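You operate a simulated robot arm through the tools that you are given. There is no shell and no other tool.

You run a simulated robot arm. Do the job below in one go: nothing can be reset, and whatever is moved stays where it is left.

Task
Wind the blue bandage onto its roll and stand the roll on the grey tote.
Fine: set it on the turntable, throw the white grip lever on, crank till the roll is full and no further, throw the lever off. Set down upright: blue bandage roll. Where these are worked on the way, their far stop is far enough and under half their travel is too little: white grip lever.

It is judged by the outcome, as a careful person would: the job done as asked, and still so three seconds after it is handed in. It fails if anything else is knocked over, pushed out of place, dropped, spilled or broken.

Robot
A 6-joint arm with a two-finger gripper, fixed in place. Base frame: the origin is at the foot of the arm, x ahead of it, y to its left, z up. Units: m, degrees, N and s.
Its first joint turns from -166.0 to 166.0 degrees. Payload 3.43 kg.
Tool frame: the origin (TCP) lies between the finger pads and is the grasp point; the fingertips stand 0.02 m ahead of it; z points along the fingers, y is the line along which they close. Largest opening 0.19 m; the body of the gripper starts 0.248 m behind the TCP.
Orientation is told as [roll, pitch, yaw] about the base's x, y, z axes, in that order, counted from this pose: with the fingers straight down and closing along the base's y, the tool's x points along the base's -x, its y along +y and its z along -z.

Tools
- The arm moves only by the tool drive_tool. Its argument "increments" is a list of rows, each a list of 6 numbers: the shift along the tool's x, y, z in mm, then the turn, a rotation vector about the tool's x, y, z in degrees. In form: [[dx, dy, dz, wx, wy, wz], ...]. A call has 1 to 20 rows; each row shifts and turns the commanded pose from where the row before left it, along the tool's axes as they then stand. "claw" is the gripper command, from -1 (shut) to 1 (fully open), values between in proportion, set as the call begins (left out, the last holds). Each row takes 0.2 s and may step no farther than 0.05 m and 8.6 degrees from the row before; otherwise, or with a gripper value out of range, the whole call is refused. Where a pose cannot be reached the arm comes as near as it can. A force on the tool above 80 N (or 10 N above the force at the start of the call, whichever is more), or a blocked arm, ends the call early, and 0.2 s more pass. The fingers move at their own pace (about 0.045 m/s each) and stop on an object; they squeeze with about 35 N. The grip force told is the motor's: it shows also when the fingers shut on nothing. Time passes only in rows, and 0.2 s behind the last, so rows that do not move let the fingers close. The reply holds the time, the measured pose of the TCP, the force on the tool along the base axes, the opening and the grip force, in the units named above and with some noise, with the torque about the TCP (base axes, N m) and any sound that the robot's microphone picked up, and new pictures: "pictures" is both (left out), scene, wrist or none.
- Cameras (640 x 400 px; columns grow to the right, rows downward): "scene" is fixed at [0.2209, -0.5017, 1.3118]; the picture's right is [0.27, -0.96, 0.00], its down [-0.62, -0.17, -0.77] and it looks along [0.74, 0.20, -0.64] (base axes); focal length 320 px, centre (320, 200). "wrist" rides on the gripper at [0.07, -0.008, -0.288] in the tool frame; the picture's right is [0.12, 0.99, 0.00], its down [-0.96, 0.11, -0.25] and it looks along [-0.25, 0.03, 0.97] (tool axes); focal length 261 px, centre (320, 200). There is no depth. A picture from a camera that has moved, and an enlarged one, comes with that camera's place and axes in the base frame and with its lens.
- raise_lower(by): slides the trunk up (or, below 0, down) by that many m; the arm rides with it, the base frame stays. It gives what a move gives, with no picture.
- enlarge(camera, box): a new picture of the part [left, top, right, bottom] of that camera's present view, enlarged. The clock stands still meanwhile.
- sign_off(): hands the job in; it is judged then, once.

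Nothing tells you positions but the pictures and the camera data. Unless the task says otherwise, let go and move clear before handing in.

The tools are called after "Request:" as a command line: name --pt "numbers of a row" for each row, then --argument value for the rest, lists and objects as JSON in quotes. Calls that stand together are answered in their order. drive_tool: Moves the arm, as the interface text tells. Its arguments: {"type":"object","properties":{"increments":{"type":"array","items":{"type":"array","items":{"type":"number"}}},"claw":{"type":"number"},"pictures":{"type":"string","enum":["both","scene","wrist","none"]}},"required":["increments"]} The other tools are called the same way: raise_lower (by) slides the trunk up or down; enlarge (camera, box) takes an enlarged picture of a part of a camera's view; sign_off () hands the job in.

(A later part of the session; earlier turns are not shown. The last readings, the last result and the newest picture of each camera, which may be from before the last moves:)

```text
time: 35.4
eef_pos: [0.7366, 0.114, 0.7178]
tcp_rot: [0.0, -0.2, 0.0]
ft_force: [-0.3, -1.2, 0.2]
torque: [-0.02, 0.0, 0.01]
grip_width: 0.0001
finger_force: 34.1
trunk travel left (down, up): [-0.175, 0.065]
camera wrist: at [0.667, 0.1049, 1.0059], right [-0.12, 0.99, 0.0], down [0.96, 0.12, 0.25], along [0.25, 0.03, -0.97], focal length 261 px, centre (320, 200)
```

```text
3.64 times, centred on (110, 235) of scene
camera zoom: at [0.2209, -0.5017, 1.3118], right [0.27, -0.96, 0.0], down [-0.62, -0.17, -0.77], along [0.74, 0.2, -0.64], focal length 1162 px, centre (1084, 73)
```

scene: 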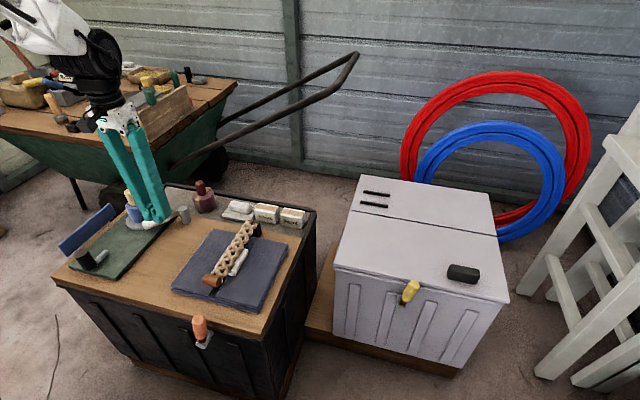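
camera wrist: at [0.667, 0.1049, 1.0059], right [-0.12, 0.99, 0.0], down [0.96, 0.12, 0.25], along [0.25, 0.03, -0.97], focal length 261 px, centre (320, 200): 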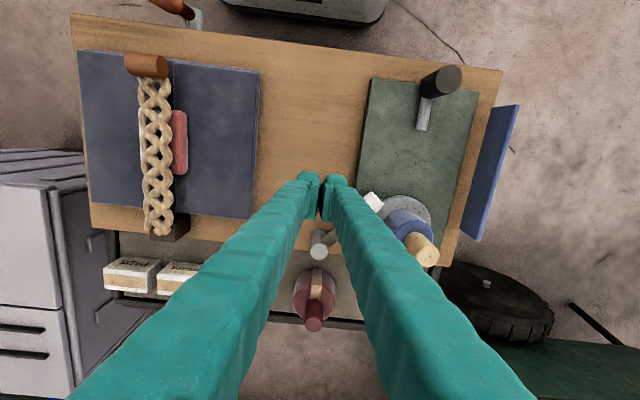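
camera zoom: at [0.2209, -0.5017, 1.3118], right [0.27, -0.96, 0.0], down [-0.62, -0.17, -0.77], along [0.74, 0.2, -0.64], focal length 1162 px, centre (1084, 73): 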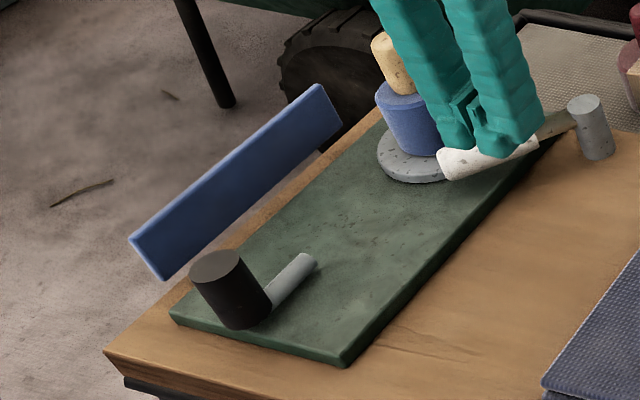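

The lever stays on. Now for the crank: I'll move over the near end of the mat for a close look at the knob and arm.

Request:
drive_tool --pt "20 20 -30 0 0 0" --pt "20 40 0 0 0 0" --pt "20 40 0 0 0 0" --pt "20 37 0 0 0 0" --pt "0 0 0 0 0 0" --claw -0.25 --pictures "both"

Request:
enlarge --camera "wrist" --box '[240, 60, 400, 200]'

Request:
enlarge --camera "scene" --box '[60, 220, 130, 290]'

```text
time: 36.6
eef_pos: [0.6562, 0.2513, 0.7441]
tcp_rot: [0.1, -0.2, -0.2]
ft_force: [-0.4, 0.3, 0.1]
torque: [0.03, -0.03, 0.02]
grip_width: 0.0712
finger_force: 0.0
trunk travel left (down, up): [-0.175, 0.065]
camera wrist: at [0.5853, 0.2422, 1.0321], right [-0.12, 0.99, 0.0], down [0.96, 0.11, 0.25], along [0.25, 0.03, -0.97], focal length 261 px, centre (320, 200)
```

scene: 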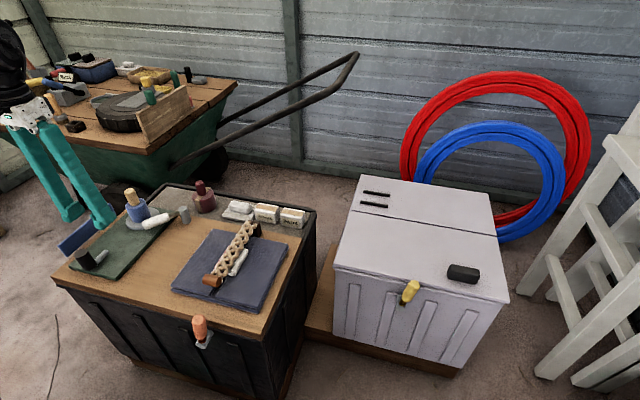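
wrist: 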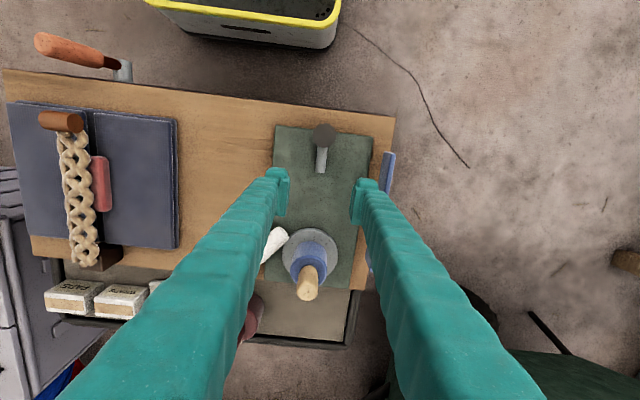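

```text
2.86 times, centred on (320, 130) of wrist
camera zoom: at [0.5853, 0.2422, 1.0321], right [-0.12, 0.99, 0.0], down [0.96, 0.11, 0.25], along [0.25, 0.03, -0.97], focal length 745 px, centre (320, 400)
```

zoom: 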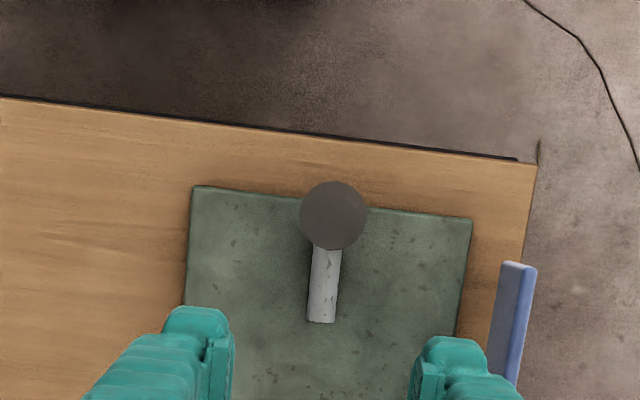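

```text
5.71 times, centred on (95, 255) of scene
camera zoom: at [0.2209, -0.5017, 1.3118], right [0.27, -0.96, 0.0], down [-0.62, -0.17, -0.77], along [0.74, 0.2, -0.64], focal length 1826 px, centre (1606, -114)
```

zoom: 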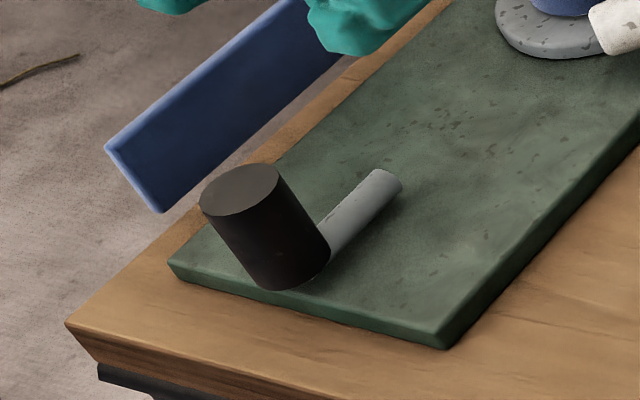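

The knob (about 33 mm wide, top at z≈0.667) is at about (0.589, 0.250), and the rod's far end, the pivot, is at about (0.650, 0.250). The blue strip stands upright at y≈0.344, z 0.61–0.66, so I'll yaw the tool 90° to keep the fingers clear of it while cranking.

Request:
drive_tool --pt "10 0 0 0 0 8.2" --pt "0 0 0 0 0 8.2" --pt "0 0 0 0 0 8.2" --pt "0 0 0 0 0 8.2" --pt "0 0 0 0 0 8.2" --pt "0 0 0 0 0 8.2" --pt "0 0 0 0 0 8.2" --pt "0 0 0 0 0 8.2" --pt "0 0 0 0 0 8.2" --pt "0 0 0 0 0 8.2" --pt "0 0 0 0 0 8" --pt "0 0 0 0 0 0" --claw -0.25 --pictures "both"

```text
time: 39.2
eef_pos: [0.6468, 0.249, 0.747]
tcp_rot: [0.2, 0.0, -90.1]
ft_force: [-0.7, -0.9, 0.1]
torque: [0.01, 0.04, -0.03]
grip_width: 0.0716
finger_force: 0.1
trunk travel left (down, up): [-0.175, 0.065]
camera wrist: at [0.6389, 0.3193, 1.036], right [0.99, 0.12, 0.0], down [0.11, -0.96, 0.25], along [0.03, -0.25, -0.97], focal length 261 px, centre (320, 200)
```

scene: 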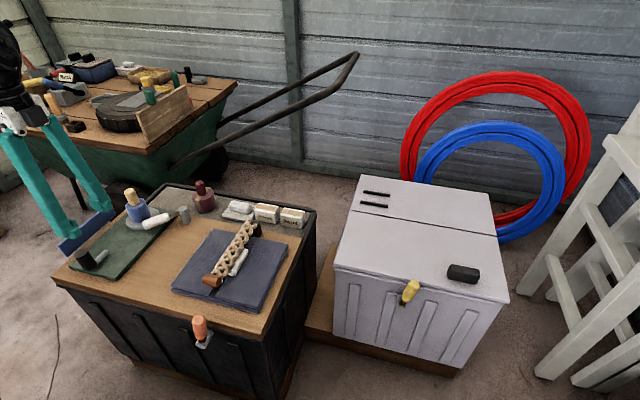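
wrist: 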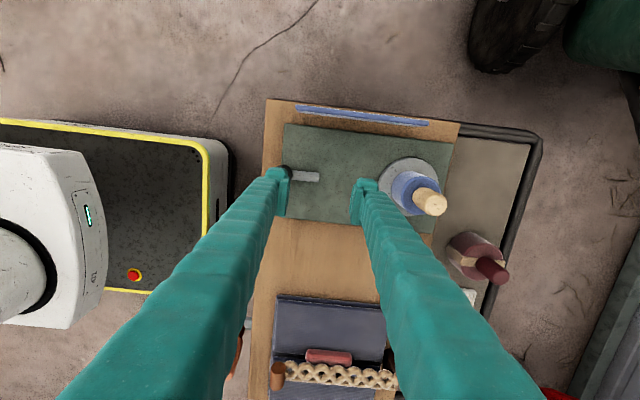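

Now tool x points along +y and tool y along +x. I'll move over the knob and check alignment.

Request:
drive_tool --pt "0 -30 0 0 0 0" --pt "0 -28 10 0 0 0" --pt "0 0 15 0 0 0" --pt "0 0 0 0 0 0" --pictures "wrist"

Request:
enlarge --camera "wrist" --box '[250, 100, 410, 230]'

Request:
enlarge --camera "scene" --box '[40, 190, 140, 290]'

```text
time: 40.2
eef_pos: [0.5878, 0.2476, 0.7226]
tcp_rot: [0.1, 0.0, -90.0]
ft_force: [-0.3, -0.5, -0.2]
torque: [0.01, 0.0, 0.03]
grip_width: 0.0714
finger_force: 0.1
trunk travel left (down, up): [-0.175, 0.065]
camera wrist: at [0.5796, 0.3181, 1.0096], right [0.99, 0.12, 0.0], down [0.11, -0.96, 0.25], along [0.03, -0.25, -0.97], focal length 261 px, centre (320, 200)
```

wrist: 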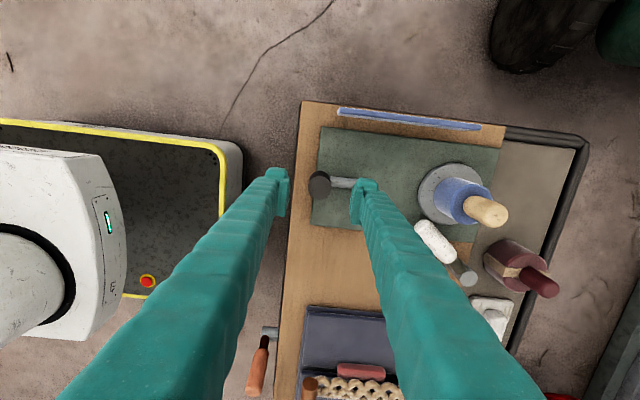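

```text
3.08 times, centred on (330, 165) of wrist
camera zoom: at [0.5796, 0.3181, 1.0096], right [0.99, 0.12, 0.0], down [0.11, -0.96, 0.25], along [0.03, -0.25, -0.97], focal length 802 px, centre (289, 308)
```

zoom: 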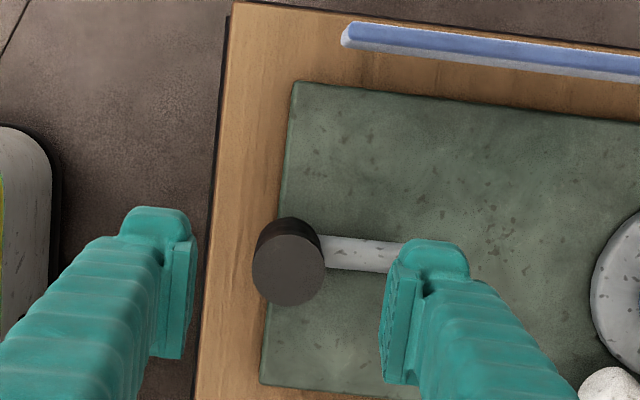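

```text
4.00 times, centred on (90, 240) of scene
camera zoom: at [0.2209, -0.5017, 1.3118], right [0.27, -0.96, 0.0], down [-0.62, -0.17, -0.77], along [0.74, 0.2, -0.64], focal length 1278 px, centre (1240, 40)
```

zoom: 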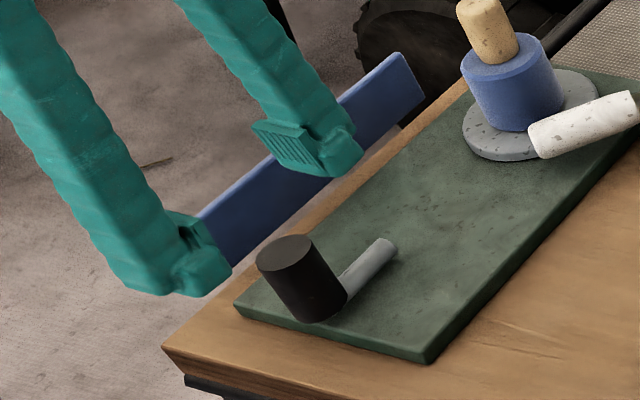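

The knob is between the fingers. I'll descend so the tips stay above the crank rod, then close with a moderate squeeze.

Request:
drive_tool --pt "1 0.5 30 0 0 0" --pt "0 0 25 0 0 0" --pt "0 0 15 0 0 0" --pt "0 0 0 0 0 0" --pictures "wrist"

Request:
enlarge --camera "wrist" --box '[250, 100, 410, 230]'

Request:
enlarge --camera "scene" --box '[40, 190, 140, 290]'

```text
time: 41.2
eef_pos: [0.5877, 0.2489, 0.6519]
tcp_rot: [0.2, 0.0, -90.0]
ft_force: [-0.1, -0.3, 0.4]
torque: [-0.02, 0.0, 0.02]
grip_width: 0.0712
finger_force: 0.1
trunk travel left (down, up): [-0.175, 0.065]
camera wrist: at [0.5798, 0.3186, 0.9397], right [0.99, 0.12, 0.0], down [0.11, -0.96, 0.25], along [0.03, -0.24, -0.97], focal length 261 px, centre (320, 200)
```

wrist: 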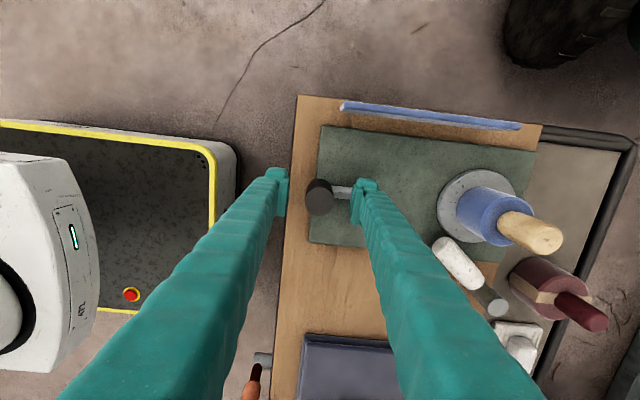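

```text
3.08 times, centred on (330, 165) of wrist
camera zoom: at [0.5798, 0.3186, 0.9397], right [0.99, 0.12, 0.0], down [0.11, -0.96, 0.25], along [0.03, -0.24, -0.97], focal length 802 px, centre (289, 308)
```

zoom: 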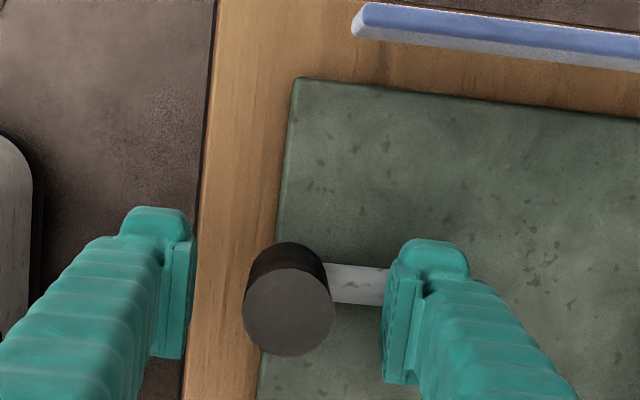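

```text
4.00 times, centred on (90, 240) of scene
camera zoom: at [0.2209, -0.5017, 1.3118], right [0.27, -0.96, 0.0], down [-0.62, -0.17, -0.77], along [0.74, 0.2, -0.64], focal length 1278 px, centre (1240, 40)
```

zoom: 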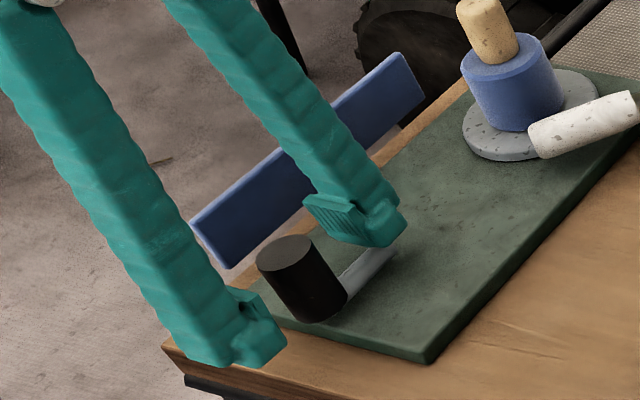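

Knob centred. Closing on it now.

Request:
drive_tool --pt "0 0 0 0 0 0" --pt "0 0 0 0 0 0" --pt "0 0 0 0 0 0" --pt "0 0 0 0 0 0" --pt "0 0 0 0 0 0" --claw -0.9 --pictures "none"

```text
time: 42.4
eef_pos: [0.5867, 0.2484, 0.6518]
tcp_rot: [0.1, 0.0, -90.0]
ft_force: [-8.2, -1.7, 0.3]
torque: [-0.01, 0.07, -0.01]
grip_width: 0.0309
finger_force: 44.9
trunk travel left (down, up): [-0.175, 0.065]
```

Gripped. I'll crank clockwise as seen from above, the way that would wind strip onto the roll's +y side, starting with a small 15° arc to feel the forces.

Request:
drive_tool --pt "5.4 0.2 0 0 0 0" --pt "5.4 0.7 0 0 0 0" --pt "5.2 1.2 0 0 0 0" --pt "0 0 0 0 0 0" --pictures "both"

Request:
enlarge --camera "wrist" --box '[250, 100, 410, 230]'

Request:
enlarge --camera "scene" --box '[50, 170, 170, 290]'

```text
time: 43.4
eef_pos: [0.5891, 0.2663, 0.6526]
tcp_rot: [0.1, -0.1, -90.0]
ft_force: [-36.3, 1.1, -11.6]
torque: [0.03, 0.29, -0.46]
grip_width: 0.0305
finger_force: 45.2
trunk travel left (down, up): [-0.175, 0.065]
camera wrist: at [0.5815, 0.336, 0.9396], right [0.99, 0.12, 0.0], down [0.12, -0.96, 0.25], along [0.03, -0.25, -0.97], focal length 261 px, centre (320, 200)
```

scene: 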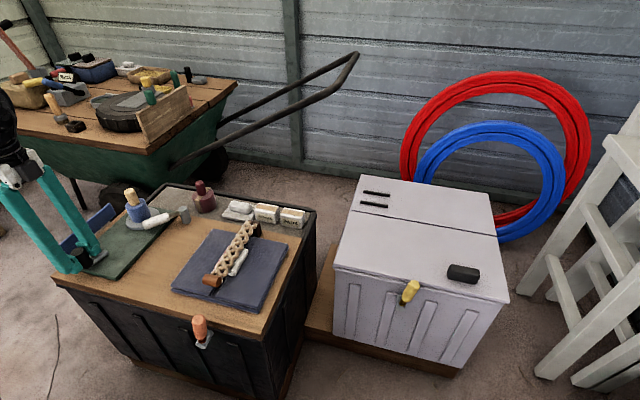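
wrist: 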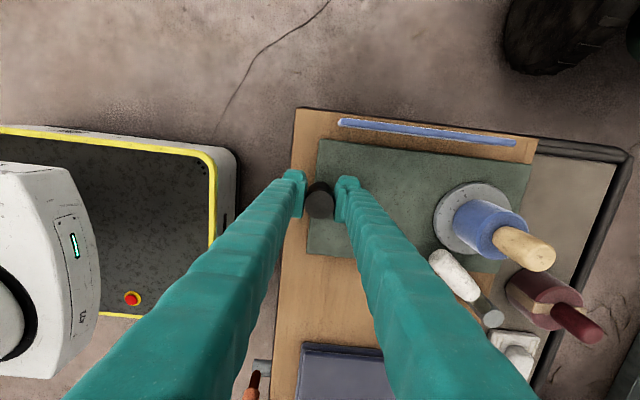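

```text
3.08 times, centred on (330, 165) of wrist
camera zoom: at [0.5815, 0.336, 0.9396], right [0.99, 0.12, 0.0], down [0.12, -0.96, 0.25], along [0.03, -0.25, -0.97], focal length 802 px, centre (289, 308)
```

zoom: 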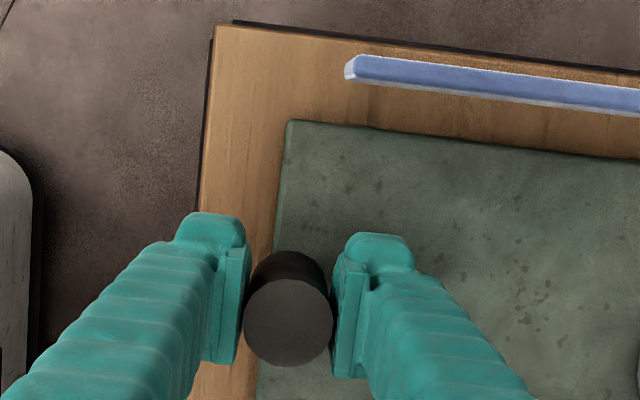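

```text
3.33 times, centred on (110, 230) of scene
camera zoom: at [0.2209, -0.5017, 1.3118], right [0.27, -0.96, 0.0], down [-0.62, -0.17, -0.77], along [0.74, 0.2, -0.64], focal length 1065 px, centre (1020, 100)
```

zoom: 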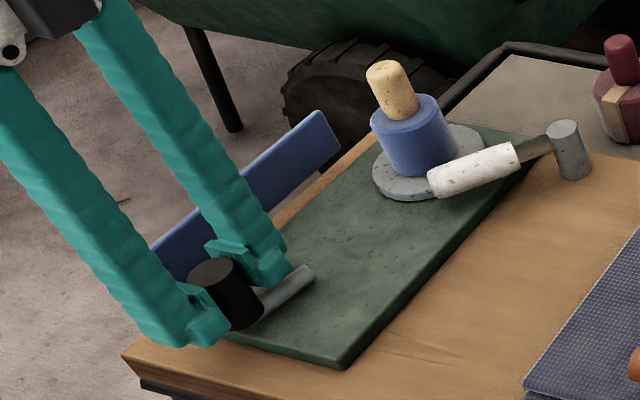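

The crank turns clockwise freely, with tangential force near zero. My path runs slightly inside the true circle (~36 N radial), so I'll correct outward about 1.2 mm and re-read to fix the stiffness.

Request:
drive_tool --pt "0 -1.2 0 0 0 0" --pt "0 0 0 0 0 0" --pt "0 0 0 0 0 0" --pictures "none"

```text
time: 44.2
eef_pos: [0.589, 0.2668, 0.6508]
tcp_rot: [0.1, 0.0, -90.0]
ft_force: [-39.9, 4.9, -23.0]
torque: [0.12, 0.19, -0.29]
grip_width: 0.0304
finger_force: 44.7
trunk travel left (down, up): [-0.175, 0.065]
```

The force didn't drop. I'll pause a moment to see whether it's settling or drifting.

Request:
drive_tool --pt "0 0 0 0 0 0" --pt "0 0 0 0 0 0" --pt "0 0 0 0 0 0" --pictures "none"

```text
time: 45.0
eef_pos: [0.5892, 0.266, 0.6509]
tcp_rot: [0.1, 0.0, -89.9]
ft_force: [-43.6, 9.1, -27.5]
torque: [0.17, 0.2, -0.17]
grip_width: 0.0308
finger_force: 45.0
trunk travel left (down, up): [-0.175, 0.065]
```

Forces creep slowly, so a small steady offset is building up. I'll command about 2.5 mm outward and 1.5 mm lower and see how they respond.

Request:
drive_tool --pt "0 -2.5 1.5 0 0 0" --pt "0 0 0 0 0 0" --pt "0 0 0 0 0 0" --pictures "none"

```text
time: 45.8
eef_pos: [0.5877, 0.2665, 0.6532]
tcp_rot: [0.4, 0.1, -90.1]
ft_force: [-19.9, 5.1, 14.2]
torque: [-0.03, 0.25, -0.08]
grip_width: 0.0306
finger_force: 44.3
trunk travel left (down, up): [-0.175, 0.065]
```

The forces respond as expected: about 10 N/mm in x and 28 N/mm in z. I'll look at where the rod actually points now.

Request:
drive_tool --pt "0 -1.5 -0.4 0 0 0" --pt "0 0 0 0 0 0" --pictures "both"

Request:
enlarge --camera "wrist" --box '[270, 120, 450, 260]'

Request:
enlarge --camera "scene" --box '[60, 220, 130, 290]'

```text
time: 46.4
eef_pos: [0.5887, 0.2672, 0.6525]
tcp_rot: [0.5, 0.3, -90.1]
ft_force: [16.9, -12.3, 24.1]
torque: [-0.29, -0.09, -0.38]
grip_width: 0.0304
finger_force: 45.4
trunk travel left (down, up): [-0.175, 0.065]
camera wrist: at [0.5793, 0.3366, 0.9398], right [0.99, 0.12, 0.01], down [0.11, -0.96, 0.25], along [0.04, -0.24, -0.97], focal length 261 px, centre (320, 200)
```

scene: 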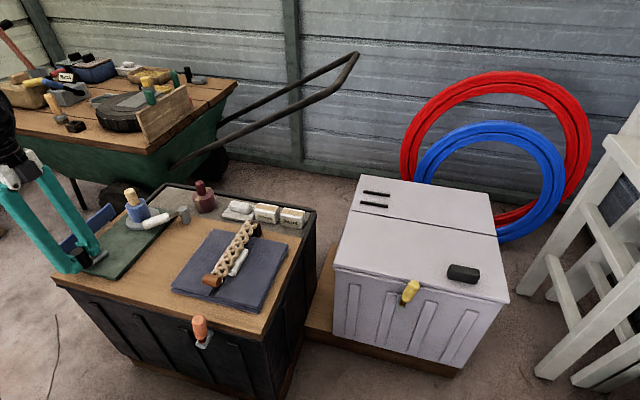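
wrist: 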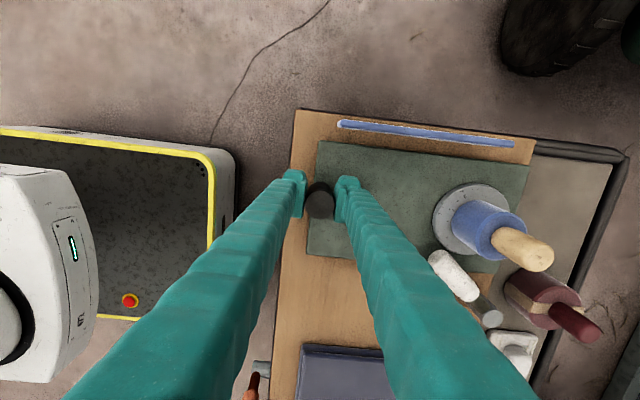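

```text
2.86 times, centred on (360, 190) of wrist
camera zoom: at [0.5793, 0.3366, 0.9398], right [0.99, 0.12, 0.01], down [0.11, -0.96, 0.25], along [0.04, -0.24, -0.97], focal length 745 px, centre (206, 229)
```

zoom: 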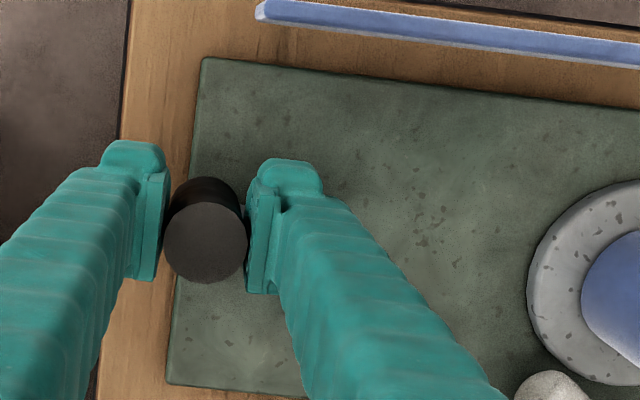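

```text
5.71 times, centred on (95, 255) of scene
camera zoom: at [0.2209, -0.5017, 1.3118], right [0.27, -0.96, 0.0], down [-0.62, -0.17, -0.77], along [0.74, 0.2, -0.64], focal length 1826 px, centre (1606, -114)
```

zoom: 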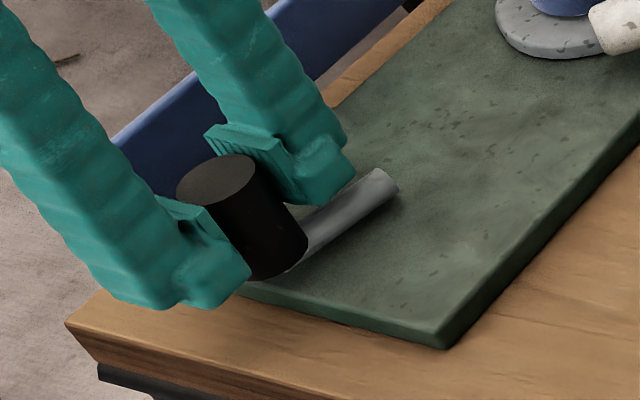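

The rod's far end is the pivot, as assumed, and the crank is free; the forces are just my rigid grip. I'll loosen the squeeze so the knob can slip along the pads.

Request:
drive_tool --pt "0 0.8 0 0 0 0" --pt "0 0 0 0 0 0" --pt "0 0 0 0 0 0" --claw -0.72 --pictures "none"

```text
time: 47.2
eef_pos: [0.5882, 0.2681, 0.6525]
tcp_rot: [0.5, 0.1, -90.1]
ft_force: [40.9, -9.5, 34.7]
torque: [-0.2, -0.59, 0.2]
grip_width: 0.0307
finger_force: 44.8
trunk travel left (down, up): [-0.175, 0.065]
```

The squeeze stays high whatever small command I give. I'll open slightly to release the stored force and read the true free pose.

Request:
drive_tool --pt "0 0 0 0 0 0" --pt "0 0 0 0 0 0" --pt "0 0 0 0 0 0" --claw -0.6 --pictures "none"

Request:
drive_tool --pt "0 0 0 0 0 0" --pictures "wrist"

Request:
enlarge --camera "wrist" --box '[270, 120, 450, 260]'

```text
time: 48.0
eef_pos: [0.5855, 0.2664, 0.6487]
tcp_rot: [0.1, 0.0, -90.0]
ft_force: [0.2, 0.6, -0.8]
torque: [-0.03, -0.08, 0.01]
grip_width: 0.038
finger_force: 0.0
trunk travel left (down, up): [-0.175, 0.065]
```

```text
time: 48.4
eef_pos: [0.587, 0.2659, 0.6502]
tcp_rot: [0.2, 0.0, -90.0]
ft_force: [-0.2, 0.1, 0.6]
torque: [0.03, -0.01, 0.04]
grip_width: 0.0379
finger_force: 0.1
trunk travel left (down, up): [-0.175, 0.065]
camera wrist: at [0.5787, 0.3369, 0.9381], right [0.99, 0.12, 0.0], down [0.11, -0.96, 0.25], along [0.03, -0.25, -0.97], focal length 261 px, centre (320, 200)
```

wrist: 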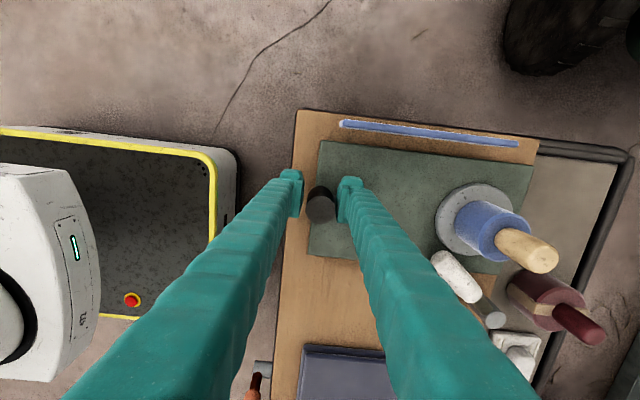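

```text
2.86 times, centred on (360, 190) of wrist
camera zoom: at [0.5787, 0.3369, 0.9381], right [0.99, 0.12, 0.0], down [0.11, -0.96, 0.25], along [0.03, -0.25, -0.97], focal length 745 px, centre (206, 229)
```

zoom: 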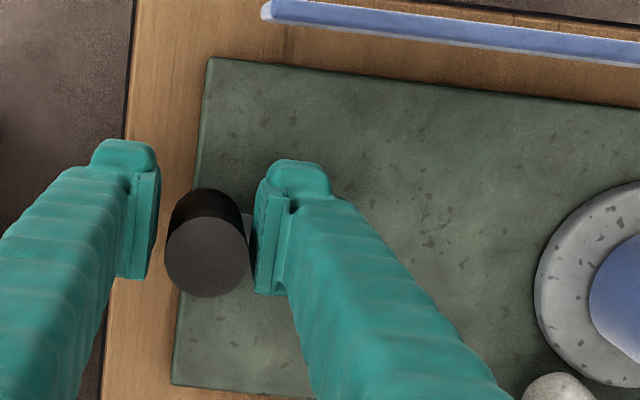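

With the grip off, the commanded pose reads about (0.586, 0.266, 0.650), so under contact the arm integrates small errors into force. I'll re-centre on the knob, regrip, and sweep a quarter turn on a 60.5 mm circle about (0.647, 0.250).

Request:
drive_tool --pt "0 2.3 -1 0 0 0" --pt "0 0 0 0 0 0" --claw -0.6 --pictures "none"

Request:
drive_tool --pt "0 0 0 0 0 0" --pt "9.91 3.61 0 0 0 0" --pt "9.14 5.27 0 0 0 0" --pt "8.08 6.78 0 0 0 0" --pt "6.78 8.08 0 0 0 0" --claw -0.85 --pictures "both"

Request:
enlarge --camera "scene" --box '[50, 170, 170, 290]'

```text
time: 49.0
eef_pos: [0.5892, 0.2663, 0.651]
tcp_rot: [0.2, 0.0, -90.0]
ft_force: [0.1, -1.0, -0.2]
torque: [0.03, 0.04, 0.0]
grip_width: 0.0382
finger_force: 0.1
trunk travel left (down, up): [-0.175, 0.065]
```

```text
time: 50.0
eef_pos: [0.5953, 0.29, 0.6505]
tcp_rot: [-0.7, -0.2, -90.6]
ft_force: [-60.3, 24.4, 19.3]
torque: [0.53, 0.63, -1.19]
grip_width: 0.031
finger_force: 44.9
trunk travel left (down, up): [-0.175, 0.065]
stopped in row 5: the force on the tool passed its limit at 86 N (the readings are from after the stop); the commanded pose is now the measured one
camera wrist: at [0.592, 0.3615, 0.9384], right [0.99, 0.11, -0.01], down [0.11, -0.96, 0.25], along [0.02, -0.25, -0.97], focal length 261 px, centre (320, 200)
```

scene: 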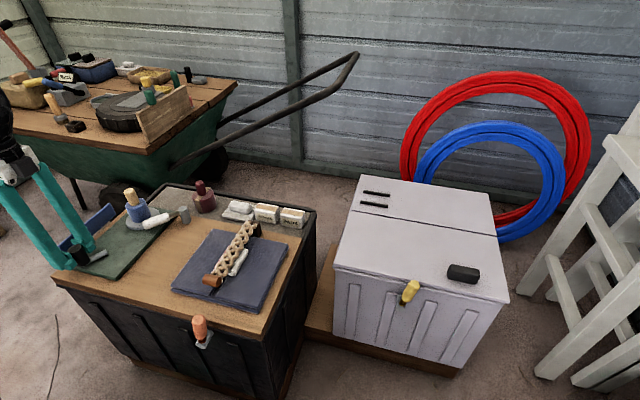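
wrist: 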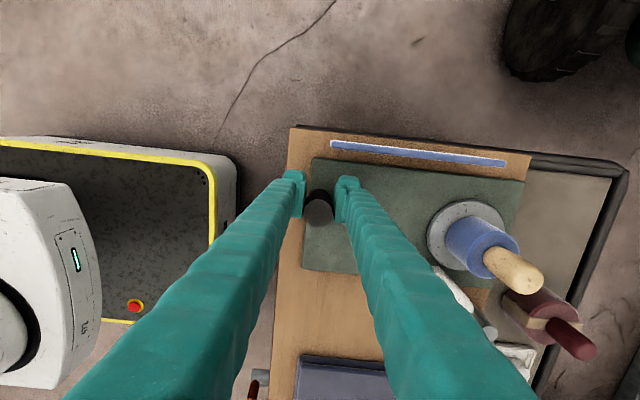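

```text
3.33 times, centred on (110, 230) of scene
camera zoom: at [0.2209, -0.5017, 1.3118], right [0.27, -0.96, 0.0], down [-0.62, -0.17, -0.77], along [0.74, 0.2, -0.64], focal length 1065 px, centre (1020, 100)
```

zoom: 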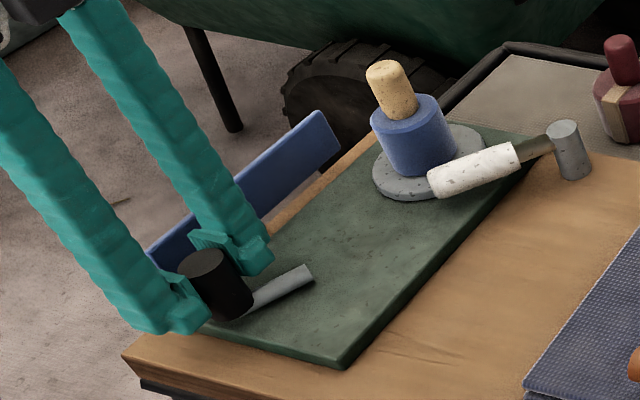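

Gripping rigidly fights the circle, but the crank itself is free. A better way is to release and push the knob from behind with the closed fingers, trailing it round the circle so nothing is constrained radially.

Request:
drive_tool --pt "0 0 0 0 0 0" --pt "0 0 0 0 0 0" --pt "0 0 -25 0 0 0" --pt "0 0 -30 0 0 0" --pt "0 0 0 0 0 0" --claw -0.4 --pictures "both"

Request:
enlarge --camera "wrist" --box '[260, 120, 440, 260]'

Request:
enlarge --camera "scene" --box '[50, 170, 170, 290]'

```text
time: 51.2
eef_pos: [0.5994, 0.2918, 0.7031]
tcp_rot: [-0.3, 0.0, -90.3]
ft_force: [-0.9, -0.7, 0.7]
torque: [-0.02, 0.01, 0.02]
grip_width: 0.057
finger_force: 0.0
trunk travel left (down, up): [-0.175, 0.065]
camera wrist: at [0.5942, 0.3621, 0.9915], right [0.99, 0.11, 0.0], down [0.11, -0.96, 0.25], along [0.02, -0.25, -0.97], focal length 261 px, centre (320, 200)
```

scene: 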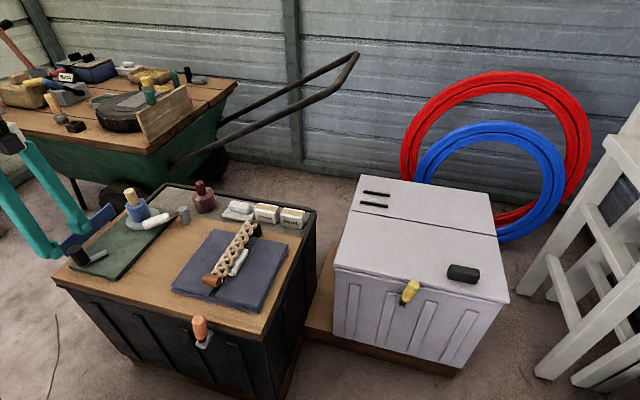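
wrist: 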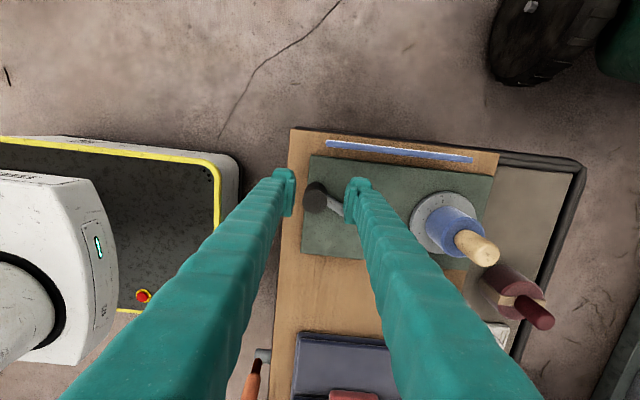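

```text
2.86 times, centred on (350, 190) of wrist
camera zoom: at [0.5942, 0.3621, 0.9915], right [0.99, 0.11, 0.0], down [0.11, -0.96, 0.25], along [0.02, -0.25, -0.97], focal length 745 px, centre (234, 229)
```

zoom: 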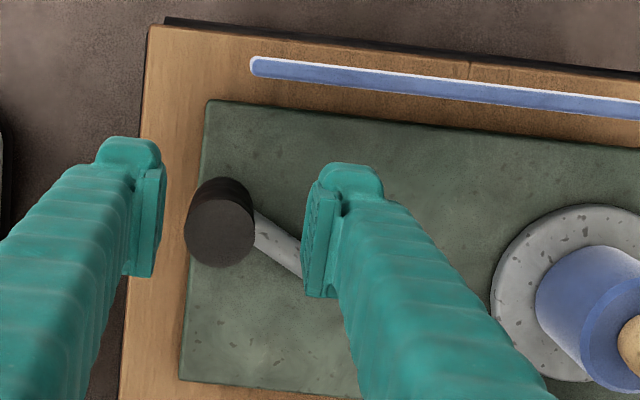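

```text
3.33 times, centred on (110, 230) of scene
camera zoom: at [0.2209, -0.5017, 1.3118], right [0.27, -0.96, 0.0], down [-0.62, -0.17, -0.77], along [0.74, 0.2, -0.64], focal length 1065 px, centre (1020, 100)
```

zoom: 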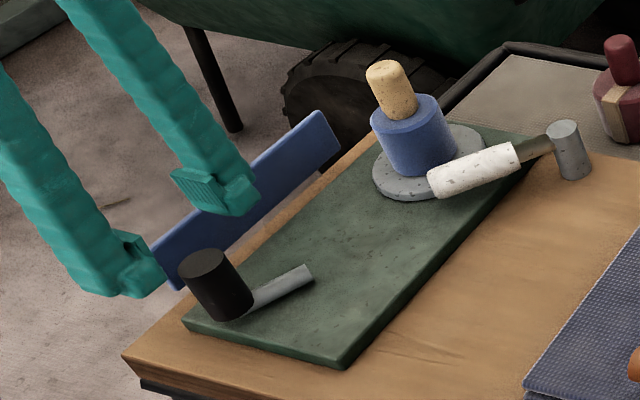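

The knob is free at about (0.596, 0.277), with the crank turned roughly 28°. I'll close the fingers, pass above the knob to its trailing side and descend there.

Request:
drive_tool --pt "0 0 -10 0 0 0" --pt "-30 -6 0 0 0 0" --pt "-28 -5 0 0 0 0" --pt "0 0 0 0 0 0" --pt "0 0 0 0 0 0" --pt "0 0 30 0 0 0" --pt "0 0 28 0 0 0" --pt "0 0 0 0 0 0" --claw -1 --pictures "both"

Request:
enlarge --camera "wrist" --box '[260, 120, 440, 260]'

Request:
enlarge --camera "scene" --box '[50, 170, 170, 290]'

```text
time: 53.0
eef_pos: [0.5893, 0.2329, 0.6569]
tcp_rot: [-0.4, 0.0, -90.4]
ft_force: [-0.1, 0.9, 0.2]
torque: [0.0, 0.01, 0.01]
grip_width: 0.0
finger_force: 34.2
trunk travel left (down, up): [-0.175, 0.065]
camera wrist: at [0.5844, 0.3037, 0.9451], right [0.99, 0.11, 0.0], down [0.11, -0.96, 0.25], along [0.02, -0.25, -0.97], focal length 261 px, centre (320, 200)
```

scene: 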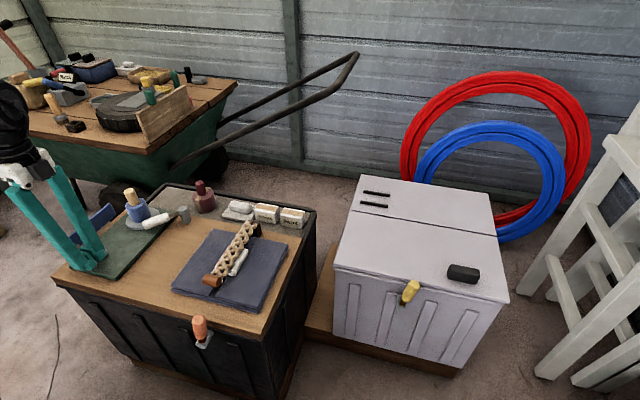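
wrist: 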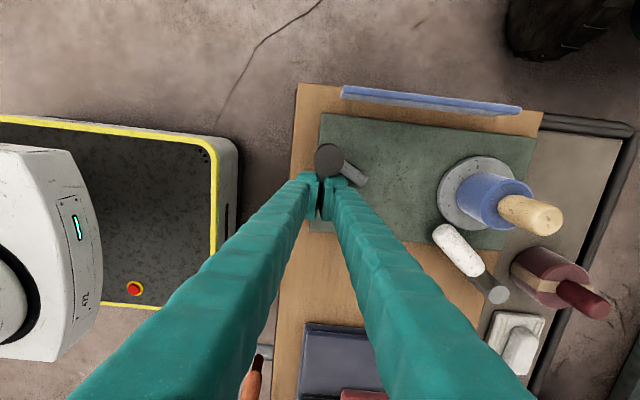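

```text
2.86 times, centred on (350, 190) of wrist
camera zoom: at [0.5844, 0.3037, 0.9451], right [0.99, 0.11, 0.0], down [0.11, -0.96, 0.25], along [0.02, -0.25, -0.97], focal length 745 px, centre (234, 229)
```

zoom: 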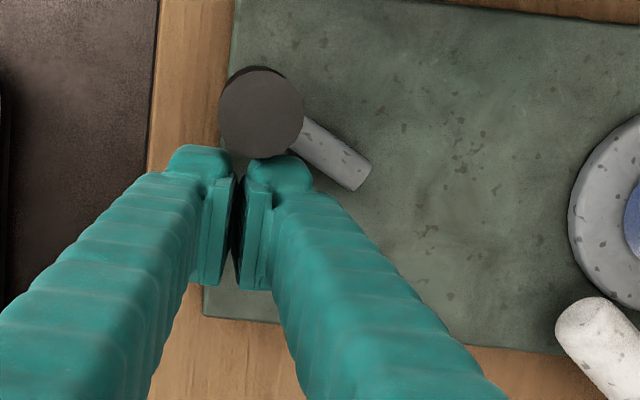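

```text
3.33 times, centred on (110, 230) of scene
camera zoom: at [0.2209, -0.5017, 1.3118], right [0.27, -0.96, 0.0], down [-0.62, -0.17, -0.77], along [0.74, 0.2, -0.64], focal length 1065 px, centre (1020, 100)
```

zoom: 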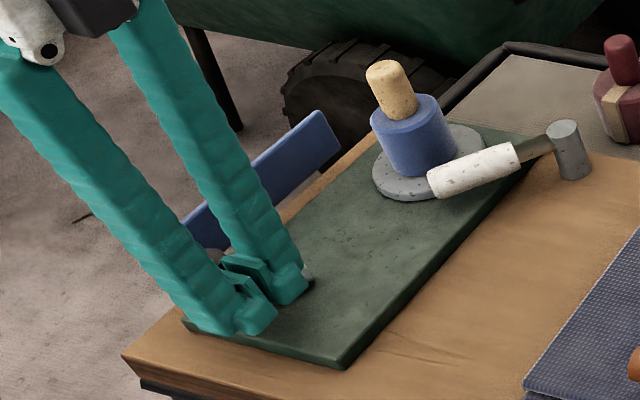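

I'm just behind the knob and the rod end confirms a pivot near (0.646, 0.249). I'll push along the circle, clockwise, about 60° first.

Request:
drive_tool --pt "10.01 -1.94 0 0 0 0" --pt "10.2 -0.18 0 0 0 0" --pt "10.07 1.6 0 0 0 0" --pt "9.64 3.32 0 0 0 0" --pt "8.92 4.94 0 0 0 0" --pt "7.93 6.42 0 0 0 0" --pictures "both"

Request:
enlarge --camera "wrist" --box '[260, 120, 440, 260]'

Request:
enlarge --camera "scene" --box '[50, 170, 170, 290]'

```text
time: 54.3
eef_pos: [0.5953, 0.293, 0.6563]
tcp_rot: [-0.4, -0.2, -89.3]
ft_force: [-0.3, 2.0, -1.1]
torque: [-0.36, -0.15, -0.02]
grip_width: 0.0
finger_force: 34.3
trunk travel left (down, up): [-0.175, 0.065]
stopped in row 6: the force on the tool passed its limit at 92 N (the readings are from after the stop); the commanded pose is now the measured one
camera wrist: at [0.5879, 0.3643, 0.9432], right [0.99, 0.13, -0.01], down [0.13, -0.96, 0.25], along [0.03, -0.25, -0.97], focal length 261 px, centre (320, 200)
```

scene: 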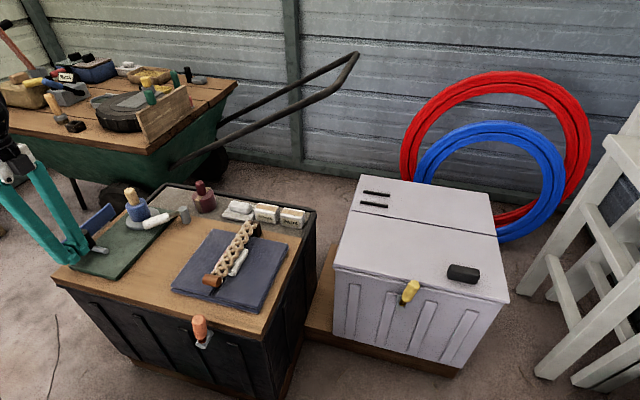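
wrist: 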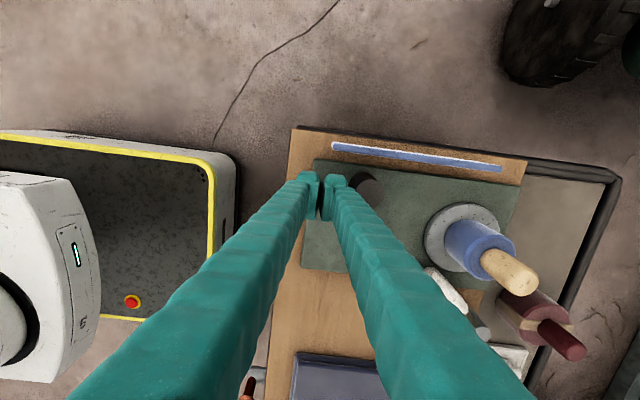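

```text
2.86 times, centred on (350, 190) of wrist
camera zoom: at [0.5879, 0.3643, 0.9432], right [0.99, 0.13, -0.01], down [0.13, -0.96, 0.25], along [0.03, -0.25, -0.97], focal length 745 px, centre (234, 229)
```

zoom: 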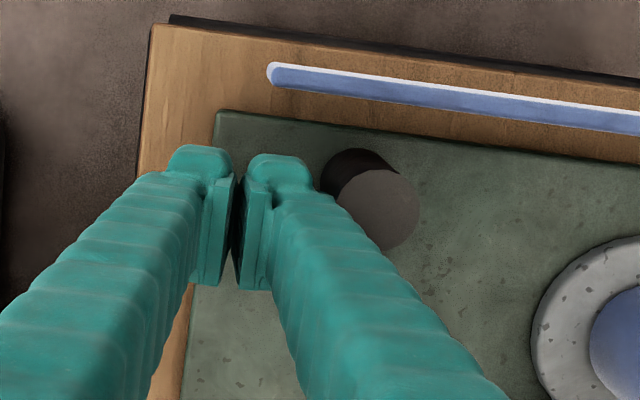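

```text
3.33 times, centred on (110, 230) of scene
camera zoom: at [0.2209, -0.5017, 1.3118], right [0.27, -0.96, 0.0], down [-0.62, -0.17, -0.77], along [0.74, 0.2, -0.64], focal length 1065 px, centre (1020, 100)
```

zoom: 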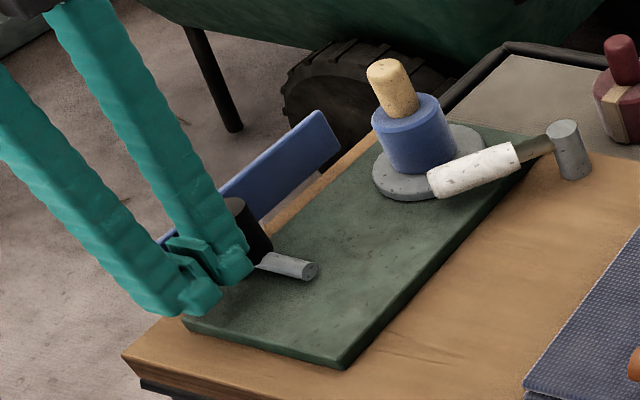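

The knob swung ahead to about 94° after a brief force spike, and the force is now back to zero. I'll continue more slowly, coming up behind it in +x.

Request:
drive_tool --pt "2.2 7.2 0 0 0 0" --pt "2.2 7.2 0 0 0 0" --pt "2.2 7.2 0 0 0 0" --pt "2.36 4.53 0 0 0 0" --pt "0 0 0 0 0 0" --pictures "both"

Request:
enlarge --camera "wrist" --box '[260, 120, 440, 260]'

Request:
enlarge --camera "scene" --box '[50, 170, 170, 290]'

```text
time: 55.5
eef_pos: [0.6246, 0.2931, 0.6559]
tcp_rot: [-0.4, -0.2, -90.1]
ft_force: [-1.8, -0.1, 0.0]
torque: [0.0, 0.0, 0.0]
grip_width: 0.0
finger_force: 34.2
trunk travel left (down, up): [-0.175, 0.065]
camera wrist: at [0.6197, 0.3648, 0.9432], right [0.99, 0.12, -0.01], down [0.12, -0.96, 0.25], along [0.02, -0.25, -0.97], focal length 261 px, centre (320, 200)
```

scene: 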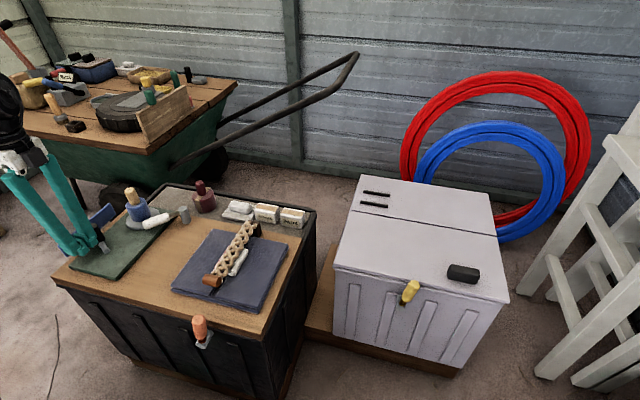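
wrist: 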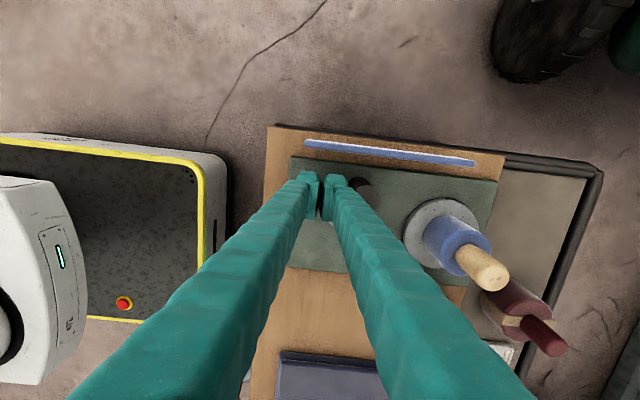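

```text
2.86 times, centred on (350, 190) of wrist
camera zoom: at [0.6197, 0.3648, 0.9432], right [0.99, 0.12, -0.01], down [0.12, -0.96, 0.25], along [0.02, -0.25, -0.97], focal length 745 px, centre (234, 229)
```

zoom: 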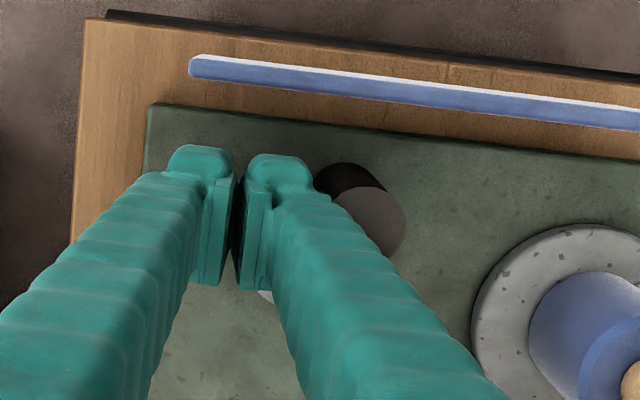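

```text
3.33 times, centred on (110, 230) of scene
camera zoom: at [0.2209, -0.5017, 1.3118], right [0.27, -0.96, 0.0], down [-0.62, -0.17, -0.77], along [0.74, 0.2, -0.64], focal length 1065 px, centre (1020, 100)
```

zoom: 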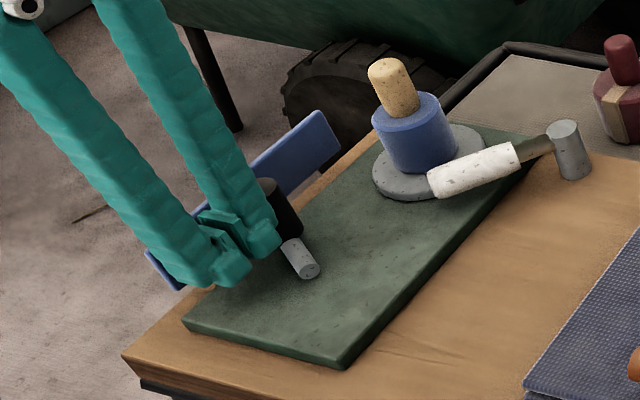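

Pushing works with almost no force; the crank is now at about 118°. I'll continue around the circle another 80°.

Request:
drive_tool --pt "4.5 3.6 0 0 0 0" --pt "4.5 3.6 0 0 0 0" --pt "0.9 4.7 0 0 0 0" --pt "0.8 4.7 0 0 0 0" --pt "0 4.8 0 0 0 0" --pt "0 4.8 0 0 0 0" --pt "-0.8 4.7 0 0 0 0" --pt "-0.9 4.7 0 0 0 0" --pt "-1.6 4.5 0 0 0 0" --pt "-1.7 4.5 0 0 0 0" --pt "-2.3 4.2 0 0 0 0" --pt "-2.4 4.1 0 0 0 0" --pt "0 0 0 0 0 0" --pictures "both"

Request:
enlarge --camera "wrist" --box '[260, 120, 440, 260]'

Request:
enlarge --camera "scene" --box '[50, 170, 170, 290]'

```text
time: 58.3
eef_pos: [0.6756, 0.2939, 0.6556]
tcp_rot: [-0.5, -0.3, -89.9]
ft_force: [0.2, 0.8, -0.6]
torque: [0.0, -0.05, 0.0]
grip_width: 0.0002
finger_force: 34.3
trunk travel left (down, up): [-0.175, 0.065]
camera wrist: at [0.6713, 0.366, 0.943], right [0.99, 0.12, -0.01], down [0.12, -0.96, 0.25], along [0.02, -0.25, -0.97], focal length 261 px, centre (320, 200)
```

scene: 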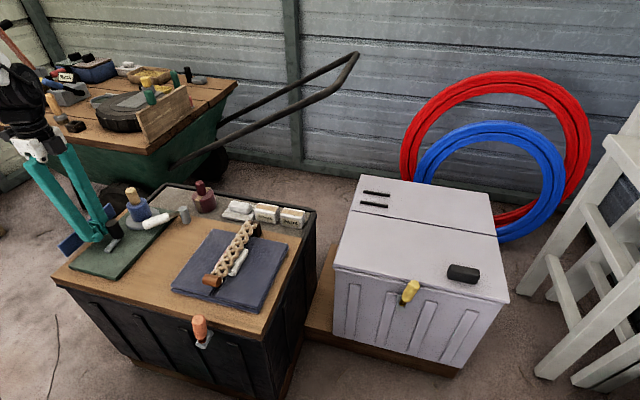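
wrist: 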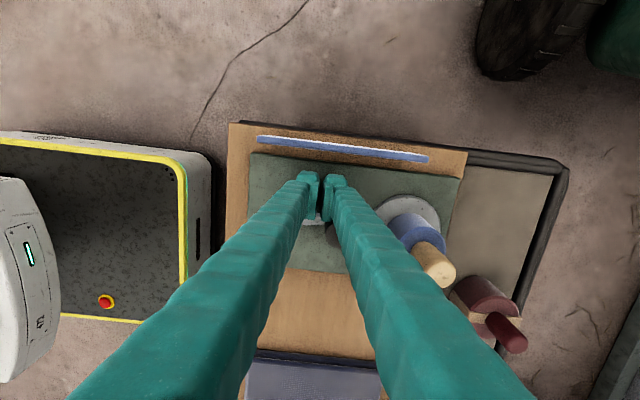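

```text
2.86 times, centred on (350, 190) of wrist
camera zoom: at [0.6713, 0.366, 0.943], right [0.99, 0.12, -0.01], down [0.12, -0.96, 0.25], along [0.02, -0.25, -0.97], focal length 745 px, centre (234, 229)
```

zoom: 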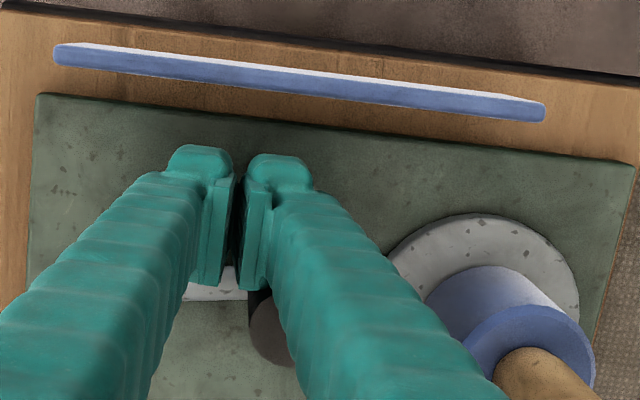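

```text
3.33 times, centred on (110, 230) of scene
camera zoom: at [0.2209, -0.5017, 1.3118], right [0.27, -0.96, 0.0], down [-0.62, -0.17, -0.77], along [0.74, 0.2, -0.64], focal length 1065 px, centre (1020, 100)
```

zoom: 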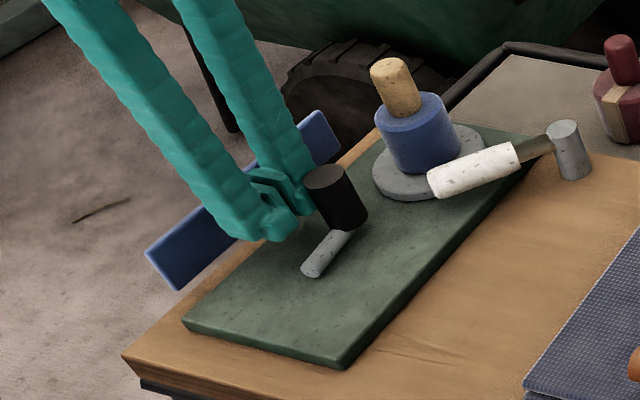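

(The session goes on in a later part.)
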